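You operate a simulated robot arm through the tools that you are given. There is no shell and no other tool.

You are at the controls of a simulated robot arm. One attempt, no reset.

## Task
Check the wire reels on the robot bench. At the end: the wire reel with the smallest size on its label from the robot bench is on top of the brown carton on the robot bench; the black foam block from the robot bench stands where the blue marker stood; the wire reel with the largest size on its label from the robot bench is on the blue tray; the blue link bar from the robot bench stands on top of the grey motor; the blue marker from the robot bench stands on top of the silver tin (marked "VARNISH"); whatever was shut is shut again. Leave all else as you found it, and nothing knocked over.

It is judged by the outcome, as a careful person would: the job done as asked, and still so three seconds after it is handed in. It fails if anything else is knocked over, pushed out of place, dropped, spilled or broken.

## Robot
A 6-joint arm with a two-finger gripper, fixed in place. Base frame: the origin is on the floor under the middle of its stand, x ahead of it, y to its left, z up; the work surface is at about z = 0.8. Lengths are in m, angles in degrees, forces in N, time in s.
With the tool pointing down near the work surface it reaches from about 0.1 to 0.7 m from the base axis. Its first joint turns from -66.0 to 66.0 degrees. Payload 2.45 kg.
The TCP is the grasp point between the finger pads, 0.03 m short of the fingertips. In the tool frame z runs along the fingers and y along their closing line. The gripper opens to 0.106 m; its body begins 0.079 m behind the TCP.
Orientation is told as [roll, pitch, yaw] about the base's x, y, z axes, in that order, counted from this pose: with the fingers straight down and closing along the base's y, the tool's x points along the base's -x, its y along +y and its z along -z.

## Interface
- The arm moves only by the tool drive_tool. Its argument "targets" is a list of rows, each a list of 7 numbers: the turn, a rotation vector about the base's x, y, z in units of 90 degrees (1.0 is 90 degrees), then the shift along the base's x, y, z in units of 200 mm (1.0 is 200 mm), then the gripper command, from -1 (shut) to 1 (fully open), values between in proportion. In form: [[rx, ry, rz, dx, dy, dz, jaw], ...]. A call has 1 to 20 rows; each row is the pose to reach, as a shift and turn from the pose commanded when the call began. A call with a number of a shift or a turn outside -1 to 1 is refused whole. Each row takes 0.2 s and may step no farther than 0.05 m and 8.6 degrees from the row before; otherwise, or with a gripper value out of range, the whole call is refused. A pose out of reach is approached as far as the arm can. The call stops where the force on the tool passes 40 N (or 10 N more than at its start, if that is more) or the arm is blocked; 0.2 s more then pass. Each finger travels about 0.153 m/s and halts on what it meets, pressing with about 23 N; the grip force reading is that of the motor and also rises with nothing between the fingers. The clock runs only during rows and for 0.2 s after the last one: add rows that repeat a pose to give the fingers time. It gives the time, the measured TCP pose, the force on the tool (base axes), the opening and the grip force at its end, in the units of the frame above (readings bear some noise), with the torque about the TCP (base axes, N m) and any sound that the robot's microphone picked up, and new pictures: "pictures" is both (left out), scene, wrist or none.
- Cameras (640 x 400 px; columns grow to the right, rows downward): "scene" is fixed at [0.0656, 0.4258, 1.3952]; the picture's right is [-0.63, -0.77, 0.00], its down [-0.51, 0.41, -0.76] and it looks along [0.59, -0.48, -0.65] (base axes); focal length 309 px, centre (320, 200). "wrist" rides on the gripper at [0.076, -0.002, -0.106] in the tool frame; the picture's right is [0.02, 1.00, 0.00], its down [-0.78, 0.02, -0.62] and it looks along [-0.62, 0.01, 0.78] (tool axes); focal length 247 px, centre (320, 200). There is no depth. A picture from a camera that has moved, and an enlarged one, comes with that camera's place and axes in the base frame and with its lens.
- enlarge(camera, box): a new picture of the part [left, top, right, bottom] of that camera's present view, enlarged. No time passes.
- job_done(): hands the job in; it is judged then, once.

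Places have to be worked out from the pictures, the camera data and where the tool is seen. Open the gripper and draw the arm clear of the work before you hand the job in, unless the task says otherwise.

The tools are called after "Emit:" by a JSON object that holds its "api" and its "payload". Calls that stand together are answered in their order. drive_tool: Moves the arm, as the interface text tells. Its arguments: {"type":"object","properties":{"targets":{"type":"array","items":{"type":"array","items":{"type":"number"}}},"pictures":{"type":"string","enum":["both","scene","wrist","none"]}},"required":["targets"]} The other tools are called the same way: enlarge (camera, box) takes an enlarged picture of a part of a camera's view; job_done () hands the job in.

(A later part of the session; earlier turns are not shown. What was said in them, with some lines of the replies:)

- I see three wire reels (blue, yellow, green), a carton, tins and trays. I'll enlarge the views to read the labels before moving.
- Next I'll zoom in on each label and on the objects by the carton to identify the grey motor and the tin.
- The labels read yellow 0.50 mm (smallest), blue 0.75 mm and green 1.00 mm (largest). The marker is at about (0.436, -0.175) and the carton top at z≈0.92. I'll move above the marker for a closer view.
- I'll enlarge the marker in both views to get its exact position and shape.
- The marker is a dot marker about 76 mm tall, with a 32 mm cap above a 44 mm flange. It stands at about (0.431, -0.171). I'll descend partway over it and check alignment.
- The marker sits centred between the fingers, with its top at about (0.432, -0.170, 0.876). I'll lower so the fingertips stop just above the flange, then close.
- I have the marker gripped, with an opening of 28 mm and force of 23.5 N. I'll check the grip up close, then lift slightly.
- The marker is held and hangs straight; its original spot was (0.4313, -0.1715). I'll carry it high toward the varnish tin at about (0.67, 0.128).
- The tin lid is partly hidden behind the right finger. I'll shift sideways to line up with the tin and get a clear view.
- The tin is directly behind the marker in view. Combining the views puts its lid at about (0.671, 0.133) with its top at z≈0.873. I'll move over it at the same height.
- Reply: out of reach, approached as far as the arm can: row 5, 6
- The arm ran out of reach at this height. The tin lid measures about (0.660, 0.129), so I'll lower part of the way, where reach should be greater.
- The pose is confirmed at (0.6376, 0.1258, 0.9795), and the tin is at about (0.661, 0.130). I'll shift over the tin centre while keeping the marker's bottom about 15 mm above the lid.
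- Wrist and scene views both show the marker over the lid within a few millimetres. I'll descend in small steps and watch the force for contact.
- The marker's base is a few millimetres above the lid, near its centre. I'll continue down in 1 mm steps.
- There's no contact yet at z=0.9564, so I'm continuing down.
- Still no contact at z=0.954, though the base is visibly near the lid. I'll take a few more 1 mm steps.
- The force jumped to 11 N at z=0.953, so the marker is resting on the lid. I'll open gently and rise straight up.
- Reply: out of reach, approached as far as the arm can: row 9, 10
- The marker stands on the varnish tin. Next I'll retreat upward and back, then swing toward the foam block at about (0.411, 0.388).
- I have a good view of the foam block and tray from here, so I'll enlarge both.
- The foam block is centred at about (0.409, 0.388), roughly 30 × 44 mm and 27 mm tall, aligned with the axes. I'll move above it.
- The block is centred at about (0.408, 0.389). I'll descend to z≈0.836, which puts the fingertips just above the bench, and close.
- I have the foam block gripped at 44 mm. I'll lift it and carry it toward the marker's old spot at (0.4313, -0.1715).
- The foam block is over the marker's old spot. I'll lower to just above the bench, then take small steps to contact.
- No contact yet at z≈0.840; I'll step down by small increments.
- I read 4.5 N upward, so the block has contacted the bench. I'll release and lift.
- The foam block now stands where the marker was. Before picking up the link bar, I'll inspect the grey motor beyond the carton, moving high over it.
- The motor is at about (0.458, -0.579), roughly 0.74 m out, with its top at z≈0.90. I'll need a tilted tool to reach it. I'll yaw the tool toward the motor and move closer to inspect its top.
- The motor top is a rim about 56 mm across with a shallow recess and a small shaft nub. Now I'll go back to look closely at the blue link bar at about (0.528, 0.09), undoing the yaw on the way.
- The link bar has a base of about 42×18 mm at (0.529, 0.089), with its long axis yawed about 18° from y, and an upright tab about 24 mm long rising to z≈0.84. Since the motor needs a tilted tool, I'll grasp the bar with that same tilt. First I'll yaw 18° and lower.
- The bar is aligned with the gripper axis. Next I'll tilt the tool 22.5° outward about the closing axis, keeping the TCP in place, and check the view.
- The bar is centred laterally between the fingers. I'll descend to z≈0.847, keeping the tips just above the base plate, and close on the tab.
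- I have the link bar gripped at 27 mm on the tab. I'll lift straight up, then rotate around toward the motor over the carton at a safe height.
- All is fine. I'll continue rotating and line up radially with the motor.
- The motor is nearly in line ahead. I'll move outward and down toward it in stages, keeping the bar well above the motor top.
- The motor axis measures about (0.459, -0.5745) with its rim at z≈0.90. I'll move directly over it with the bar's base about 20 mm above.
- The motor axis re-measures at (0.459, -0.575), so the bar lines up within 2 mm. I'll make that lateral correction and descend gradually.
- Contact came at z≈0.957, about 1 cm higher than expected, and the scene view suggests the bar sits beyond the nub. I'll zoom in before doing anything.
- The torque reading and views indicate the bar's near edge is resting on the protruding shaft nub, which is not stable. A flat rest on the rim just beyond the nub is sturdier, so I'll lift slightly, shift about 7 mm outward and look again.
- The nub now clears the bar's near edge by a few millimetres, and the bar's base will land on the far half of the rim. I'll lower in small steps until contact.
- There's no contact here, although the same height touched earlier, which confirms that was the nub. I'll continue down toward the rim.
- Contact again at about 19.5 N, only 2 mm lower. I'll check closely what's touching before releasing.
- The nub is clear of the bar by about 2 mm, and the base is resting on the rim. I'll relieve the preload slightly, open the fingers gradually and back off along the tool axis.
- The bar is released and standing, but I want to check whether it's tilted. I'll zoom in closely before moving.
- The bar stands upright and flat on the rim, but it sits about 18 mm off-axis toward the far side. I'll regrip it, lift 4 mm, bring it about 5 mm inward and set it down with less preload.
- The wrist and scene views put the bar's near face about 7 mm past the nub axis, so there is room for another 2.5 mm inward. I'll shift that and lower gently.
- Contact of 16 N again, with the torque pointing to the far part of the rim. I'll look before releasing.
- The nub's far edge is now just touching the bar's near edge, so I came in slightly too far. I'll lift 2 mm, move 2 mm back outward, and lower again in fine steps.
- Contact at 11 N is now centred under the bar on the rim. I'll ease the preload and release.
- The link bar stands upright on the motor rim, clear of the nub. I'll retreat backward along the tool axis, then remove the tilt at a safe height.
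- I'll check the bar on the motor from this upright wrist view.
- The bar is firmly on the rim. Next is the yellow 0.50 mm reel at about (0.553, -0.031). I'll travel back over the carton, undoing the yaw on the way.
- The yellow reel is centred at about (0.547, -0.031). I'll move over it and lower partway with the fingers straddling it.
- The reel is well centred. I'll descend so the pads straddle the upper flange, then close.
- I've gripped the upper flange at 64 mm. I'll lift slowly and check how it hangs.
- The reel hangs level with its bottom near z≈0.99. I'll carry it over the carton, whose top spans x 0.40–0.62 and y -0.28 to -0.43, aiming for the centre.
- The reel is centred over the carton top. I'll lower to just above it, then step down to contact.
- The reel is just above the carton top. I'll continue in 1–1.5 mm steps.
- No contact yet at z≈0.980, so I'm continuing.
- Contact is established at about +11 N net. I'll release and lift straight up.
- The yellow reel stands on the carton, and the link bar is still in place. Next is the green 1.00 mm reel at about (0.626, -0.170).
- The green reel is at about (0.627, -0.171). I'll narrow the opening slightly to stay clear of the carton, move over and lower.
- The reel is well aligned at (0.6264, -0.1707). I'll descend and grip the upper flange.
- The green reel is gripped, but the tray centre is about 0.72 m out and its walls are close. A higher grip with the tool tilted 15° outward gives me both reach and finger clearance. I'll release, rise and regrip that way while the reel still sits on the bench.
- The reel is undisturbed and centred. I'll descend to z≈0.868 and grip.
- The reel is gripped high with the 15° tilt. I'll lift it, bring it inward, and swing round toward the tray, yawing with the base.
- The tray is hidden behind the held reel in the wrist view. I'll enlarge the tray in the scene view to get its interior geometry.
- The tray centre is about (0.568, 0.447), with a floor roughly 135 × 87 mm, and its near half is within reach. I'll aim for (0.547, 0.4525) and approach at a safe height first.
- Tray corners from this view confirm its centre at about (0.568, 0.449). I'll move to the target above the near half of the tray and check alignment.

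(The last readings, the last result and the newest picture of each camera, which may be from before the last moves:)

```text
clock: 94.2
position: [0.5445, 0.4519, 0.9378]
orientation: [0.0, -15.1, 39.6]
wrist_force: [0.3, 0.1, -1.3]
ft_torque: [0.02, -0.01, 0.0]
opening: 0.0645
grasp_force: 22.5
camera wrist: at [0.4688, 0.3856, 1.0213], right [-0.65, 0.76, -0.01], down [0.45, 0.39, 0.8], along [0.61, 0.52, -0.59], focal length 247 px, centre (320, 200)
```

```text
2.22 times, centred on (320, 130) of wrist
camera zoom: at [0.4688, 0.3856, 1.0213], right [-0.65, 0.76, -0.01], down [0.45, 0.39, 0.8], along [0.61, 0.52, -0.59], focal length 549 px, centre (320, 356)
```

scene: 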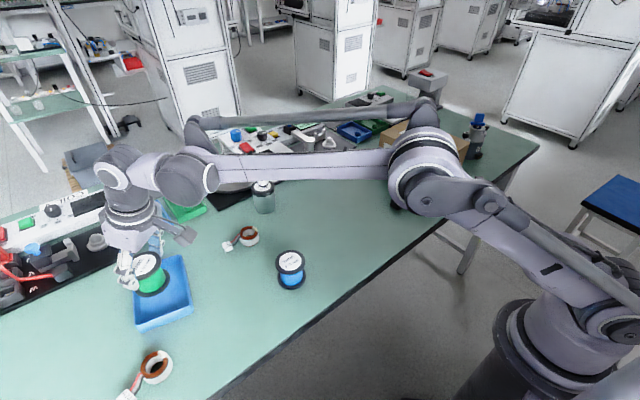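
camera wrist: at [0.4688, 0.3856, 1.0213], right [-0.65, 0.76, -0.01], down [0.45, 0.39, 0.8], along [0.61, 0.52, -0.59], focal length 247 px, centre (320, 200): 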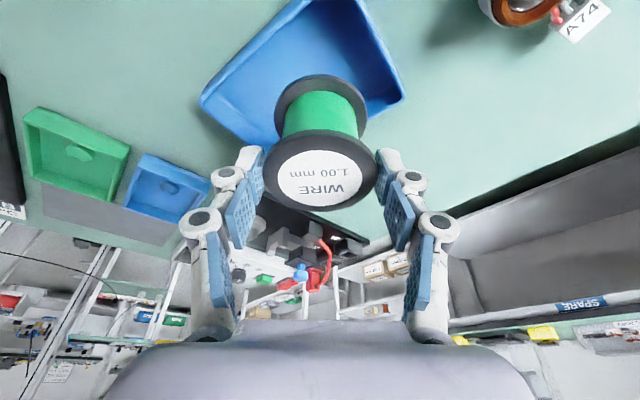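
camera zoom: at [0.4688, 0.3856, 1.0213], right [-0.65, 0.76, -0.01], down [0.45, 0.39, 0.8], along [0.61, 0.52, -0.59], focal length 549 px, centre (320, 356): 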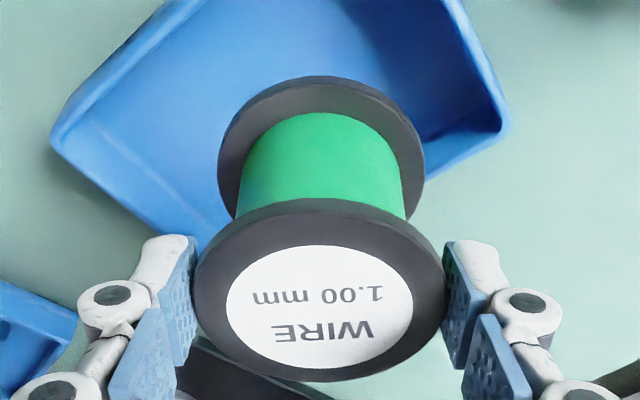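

The reel is positioned over the near half of the tray with about 10 mm margin all round. I'll lower it to just above the tray floor.

Emit:
{"api": "drive_tool", "payload": {"targets": [[0, 0, 0, 0.003, 0.012, -0.1, 0.0], [0, 0, 0, 0.003, 0.012, -0.2, 0.0], [0, 0, 0, 0.003, 0.012, -0.26, 0.0], [0, 0, 0, 0.003, 0.012, -0.29, 0.0], [0, 0, 0, 0.003, 0.012, -0.29, 0.0]], "pictures": "both"}}

Emit:
{"api": "enlarge", "payload": {"camera": "scene", "box": [110, 220, 220, 350]}}

Emit:
{"api": "enlarge", "payload": {"camera": "wrist", "box": [220, 40, 420, 220]}}

```text
clock: 95.4
position: [0.5455, 0.4544, 0.8814]
orientation: [0.0, -15.2, 39.6]
wrist_force: [0.1, 0.3, -2.5]
ft_torque: [-0.03, -0.01, 0.01]
opening: 0.0647
grasp_force: 23.3
camera wrist: at [0.4688, 0.3882, 0.9633], right [-0.65, 0.76, -0.01], down [0.45, 0.39, 0.8], along [0.61, 0.52, -0.59], focal length 247 px, centre (320, 200)
```

scene: 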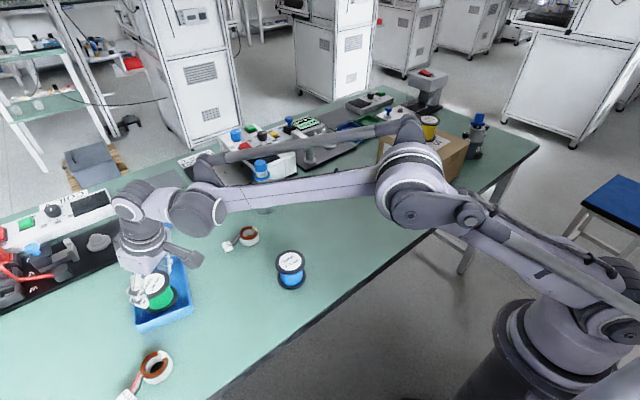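
wrist: 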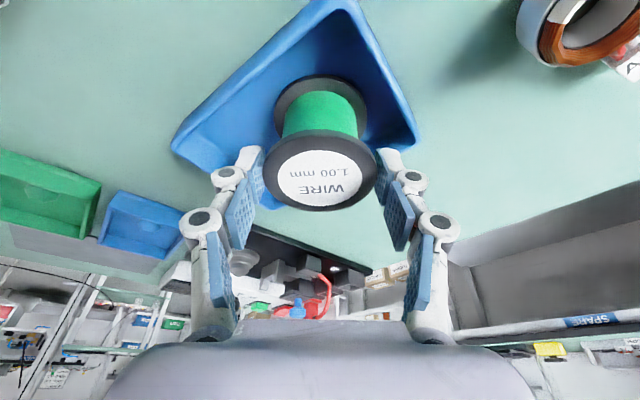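

```text
3.08 times, centred on (165, 285) of scene
camera zoom: at [0.0656, 0.4258, 1.3952], right [-0.63, -0.77, 0.0], down [-0.51, 0.41, -0.76], along [0.59, -0.48, -0.65], focal length 951 px, centre (797, -62)
```

zoom: 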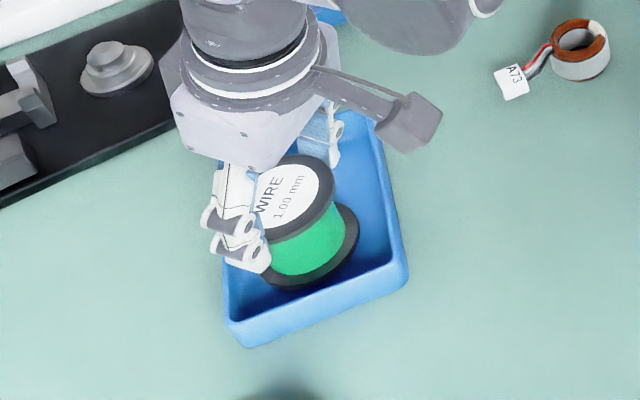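

```text
2.22 times, centred on (320, 130) of wrist
camera zoom: at [0.4688, 0.3882, 0.9633], right [-0.65, 0.76, -0.01], down [0.45, 0.39, 0.8], along [0.61, 0.52, -0.59], focal length 549 px, centre (320, 356)
```

zoom: 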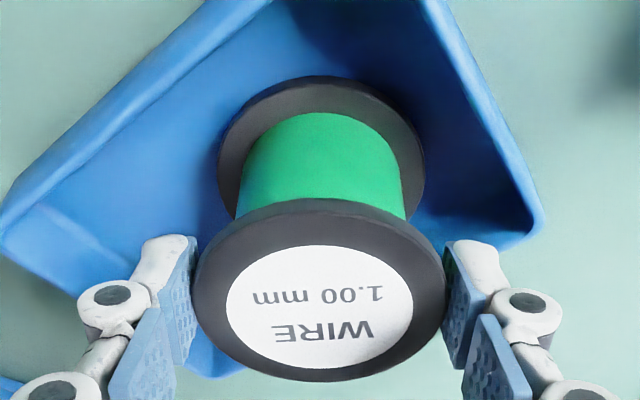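

The reel is inside the walls with room on all sides. I'll continue down in small steps to the floor.

Emit:
{"api": "drive_tool", "payload": {"targets": [[0, 0, 0, 0, 0, -0.007, 0.0], [0, 0, 0, 0, 0, -0.014, 0.0], [0, 0, 0, 0, 0, -0.02, 0.0]], "pictures": "none"}}

Emit:
{"api": "drive_tool", "payload": {"targets": [[0, 0, 0, 0, 0, -0.005, 0.0], [0, 0, 0, 0, 0, -0.01, 0.0]], "pictures": "none"}}

```text
clock: 96.2
position: [0.5472, 0.4545, 0.8781]
orientation: [0.0, -15.1, 39.6]
wrist_force: [0.1, -0.1, -2.3]
ft_torque: [-0.03, 0.01, -0.01]
opening: 0.0644
grasp_force: 23.1
```

```text
clock: 96.8
position: [0.5455, 0.4541, 0.8744]
orientation: [0.1, -15.1, 39.6]
wrist_force: [-0.2, 0.6, -3.0]
ft_torque: [-0.03, -0.01, 0.01]
opening: 0.0645
grasp_force: 23.3
```

No contact yet at z≈0.875, so I'm continuing in 1 mm steps.

Emit:
{"api": "drive_tool", "payload": {"targets": [[0, 0, 0, 0, 0, -0.005, 0.0], [0, 0, 0, 0, 0, -0.01, 0.0]], "pictures": "none"}}

Emit:
{"api": "drive_tool", "payload": {"targets": [[0, 0, 0, 0, 0, -0.005, 0.0]], "pictures": "none"}}

```text
clock: 97.4
position: [0.5477, 0.4541, 0.8727]
orientation: [0.0, -15.1, 39.6]
wrist_force: [-0.7, -0.4, 6.6]
ft_torque: [-0.04, 0.0, -0.02]
opening: 0.0645
grasp_force: 23.2
```

```text
clock: 97.8
position: [0.5461, 0.4535, 0.8725]
orientation: [0.0, -15.2, 39.5]
wrist_force: [0.1, 0.3, 19.4]
ft_torque: [0.08, -0.07, 0.0]
opening: 0.0647
grasp_force: 22.9
```

Contact on the tray floor at z≈0.8725. I'll ease off, open, and withdraw upward.

Emit:
{"api": "drive_tool", "payload": {"targets": [[0, 0, 0, 0, 0, 0.004, 0.0], [0, 0, 0, 0, 0, 0.004, 0.2], [0, 0, 0, 0, 0, 0.004, 0.4], [0, 0, 0, 0, 0, 0.004, 0.6], [0, 0, 0, 0, 0, 0.004, 0.65], [0, 0, 0, -0.01, -0.01, 0.1, 0.65], [0, 0, 0, -0.04, -0.03, 0.25, 0.65], [0, 0, 0, -0.08, -0.06, 0.45, 0.65], [0, 0, 0, -0.12, -0.1, 0.65, 0.65], [0, 0, 0, -0.12, -0.1, 0.65, 0.65]], "pictures": "both"}}

Emit:
{"api": "enlarge", "payload": {"camera": "scene", "box": [110, 220, 220, 350]}}

Emit:
{"api": "enlarge", "payload": {"camera": "wrist", "box": [200, 40, 440, 220]}}

```text
clock: 100.0
position: [0.5225, 0.4334, 1.0011]
orientation: [0.0, -15.1, 39.5]
wrist_force: [0.2, 0.5, -0.2]
ft_torque: [0.01, 0.01, 0.02]
opening: 0.0877
grasp_force: 0.0
camera wrist: at [0.4459, 0.3677, 1.0836], right [-0.65, 0.76, -0.01], down [0.45, 0.39, 0.8], along [0.61, 0.52, -0.59], focal length 247 px, centre (320, 200)
```

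scene: 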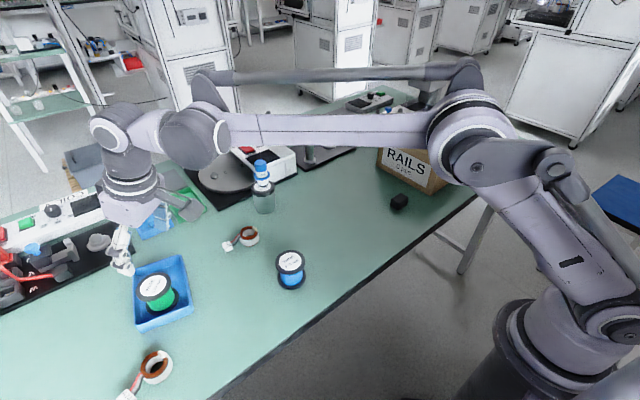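
wrist: 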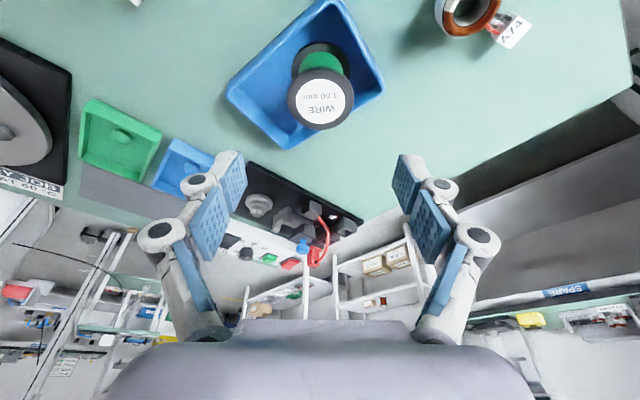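

```text
3.08 times, centred on (165, 285) of scene
camera zoom: at [0.0656, 0.4258, 1.3952], right [-0.63, -0.77, 0.0], down [-0.51, 0.41, -0.76], along [0.59, -0.48, -0.65], focal length 951 px, centre (797, -62)
```

zoom: 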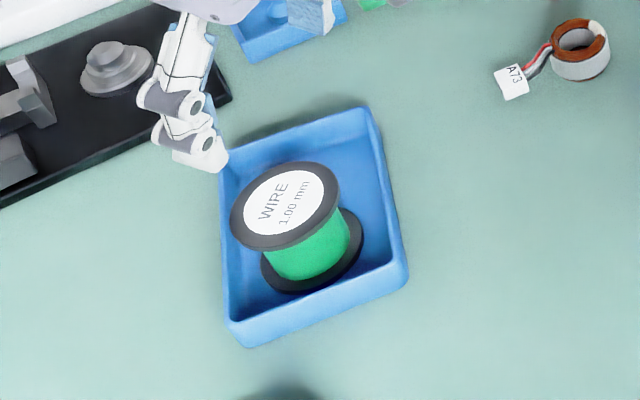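

```text
2.22 times, centred on (320, 130) of wrist
camera zoom: at [0.4459, 0.3677, 1.0836], right [-0.65, 0.76, -0.01], down [0.45, 0.39, 0.8], along [0.61, 0.52, -0.59], focal length 549 px, centre (320, 356)
```

zoom: 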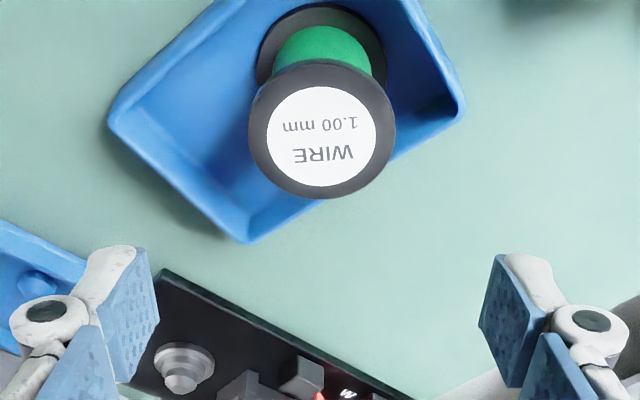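

The green reel sits level inside the tray. I'll untilt, retract upward and inward, and return to a clear pose for a final check.

Emit:
{"api": "drive_tool", "payload": {"targets": [[0, 0, 0, -0.05, -0.08, 0.15, 0.65], [0, 0, 0, -0.12, -0.18, 0.3, 0.65], [-0.035, 0.043, 0, -0.22, -0.32, 0.4, 0.65], [-0.07, 0.086, 0, -0.34, -0.48, 0.5, 0.65], [-0.106, 0.129, 0, -0.46, -0.64, 0.55, 0.65], [-0.106, 0.129, 0, -0.58, -0.8, 0.55, 0.65], [-0.106, 0.129, 0, -0.68, -0.97, 0.55, 0.65]], "pictures": "none"}}

Emit:
{"api": "drive_tool", "payload": {"targets": [[0, 0, -0.09, 0, -0.15, 0, 0.8], [0, 0, -0.18, 0, -0.3, 0, 0.9], [0, 0, -0.27, 0, -0.45, 0, 1.0], [0, 0, -0.36, 0, -0.62, 0, 1.0], [0, 0, -0.44, 0, -0.8, 0, 1.0], [0, 0, -0.44, -0.05, -1.0, 0, 1.0], [0, 0, -0.44, -0.05, -1.0, 0, 1.0]], "pictures": "both"}}

```text
clock: 101.6
position: [0.3871, 0.2385, 1.1101]
orientation: [-0.1, -0.1, 39.7]
wrist_force: [0.0, 0.2, 0.3]
ft_torque: [0.0, 0.0, 0.0]
opening: 0.0879
grasp_force: 0.2
```

```text
clock: 103.2
position: [0.376, 0.0402, 1.1109]
orientation: [0.0, 0.0, 0.1]
wrist_force: [0.1, 0.3, 0.9]
ft_torque: [-0.02, 0.0, -0.02]
opening: 0.1058
grasp_force: 0.0
camera wrist: at [0.3002, 0.0382, 1.2172], right [-0.02, 1.0, 0.0], down [0.78, 0.02, 0.62], along [0.62, 0.01, -0.78], focal length 247 px, centre (320, 200)
```

scene: 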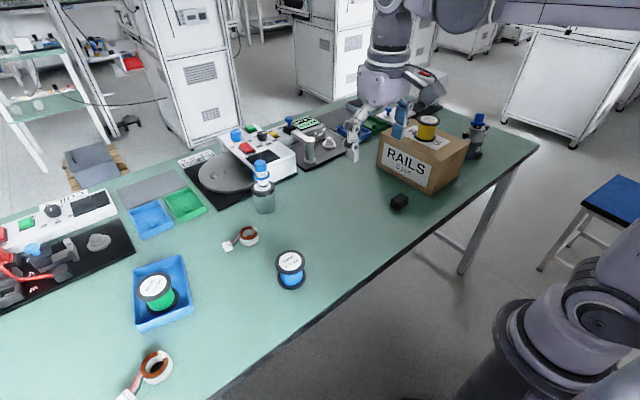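
wrist: 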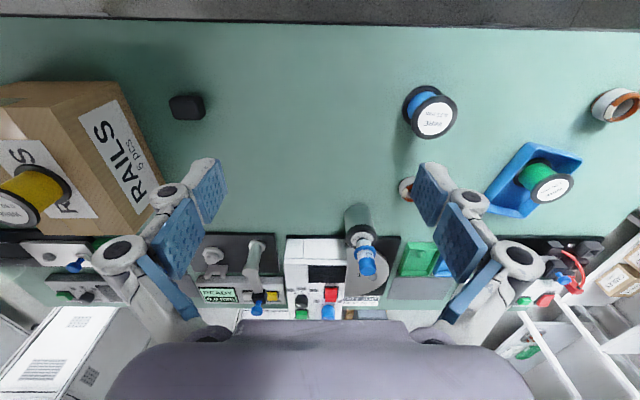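

Everything appears in place. I'll verify each item, and the gauge display, with close-ups.

Emit:
{"api": "enlarge", "payload": {"camera": "wrist", "box": [170, 220, 310, 330]}}

Emit:
{"api": "enlarge", "payload": {"camera": "scene", "box": [220, 90, 370, 220]}}

Emit:
{"api": "enlarge", "payload": {"camera": "scene", "box": [370, 90, 520, 220]}}

Emit:
{"api": "enlarge", "payload": {"camera": "scene", "box": [0, 180, 320, 400]}}

```text
3.64 times, centred on (240, 275) of wrist
camera zoom: at [0.3002, 0.0382, 1.2172], right [-0.02, 1.0, 0.0], down [0.78, 0.02, 0.62], along [0.62, 0.01, -0.78], focal length 898 px, centre (611, -73)
```

zoom: 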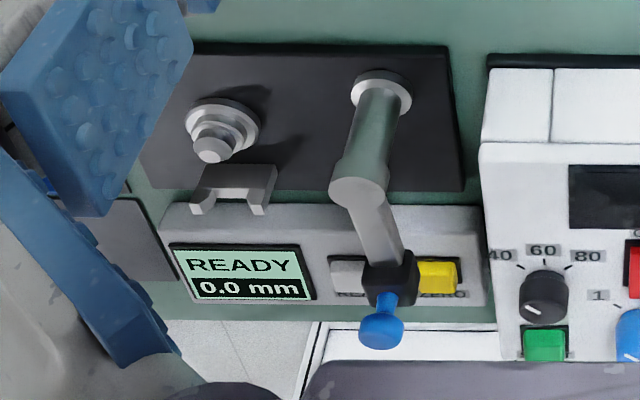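

```text
3.08 times, centred on (295, 155) of scene
camera zoom: at [0.0656, 0.4258, 1.3952], right [-0.63, -0.77, 0.0], down [-0.51, 0.41, -0.76], along [0.59, -0.48, -0.65], focal length 951 px, centre (397, 338)
```

zoom: 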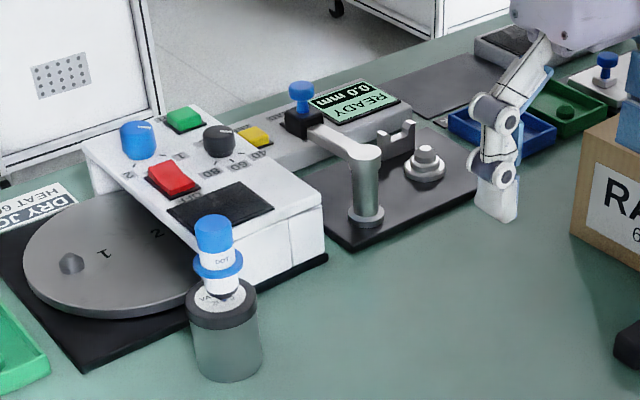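

```text
3.08 times, centred on (445, 155) of scene
camera zoom: at [0.0656, 0.4258, 1.3952], right [-0.63, -0.77, 0.0], down [-0.51, 0.41, -0.76], along [0.59, -0.48, -0.65], focal length 951 px, centre (-65, 338)
```

zoom: 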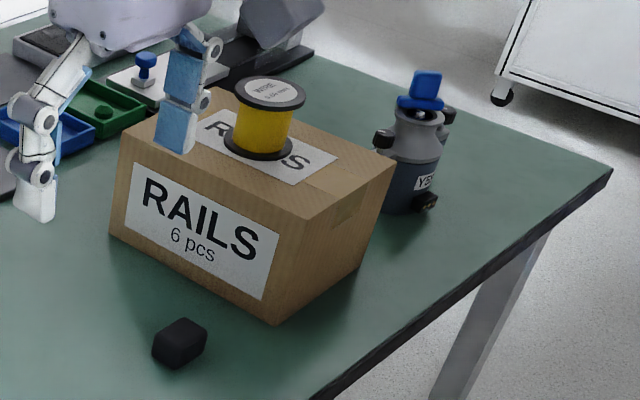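

```text
1.82 times, centred on (160, 290) of scene
camera zoom: at [0.0656, 0.4258, 1.3952], right [-0.63, -0.77, 0.0], down [-0.51, 0.41, -0.76], along [0.59, -0.48, -0.65], focal length 562 px, centre (611, 36)
```

zoom: 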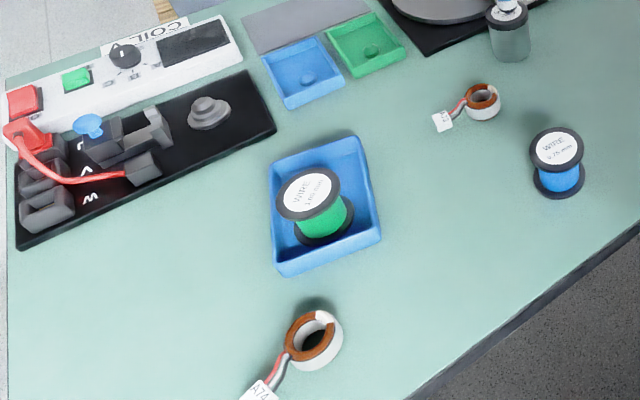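

All checks pass:
- **Yellow reel (0.50 mm, smallest):** on the carton.
- **Green reel (1.00 mm, largest):** in the blue tray.
- **Marker:** on the varnish tin.
- **Foam block:** at the marker's old spot.
- **Link bar:** standing on the motor rim, about 15 mm off-centre.

I opened nothing that was shut, nothing else looks disturbed, and the gripper is open and clear. I'm handing the job in.

Emit:
{"api": "job_done", "payload": {}}

```text
The job is handed in.
```

I finished the job and handed it in. The last close-ups showed everything in place and nothing else moved or knocked over.

- **Smallest reel:** the yellow one, labelled 0.50 mm, is on top of the brown carton.
- **Largest reel:** the green one, labelled 1.00 mm, is in the large blue tray. It sits in the near half, level on the floor of the tray.
- **Blue marker:** it stands on the tin marked "VARNISH".
- **Black foam block:** it is where the marker stood.
- **Blue link bar:** it stands upright on the motor's rim, about 15 mm off-centre. A shaft nub sticks up a few millimetres in the middle of the motor top, so I set the bar flat on the rim beside it. It had stayed put for about 40 seconds when I handed in.

I took the grey-topped motor labelled Y59, behind the carton, to be the grey motor, as I saw no other on the bench. I opened nothing, so there was nothing to shut again.
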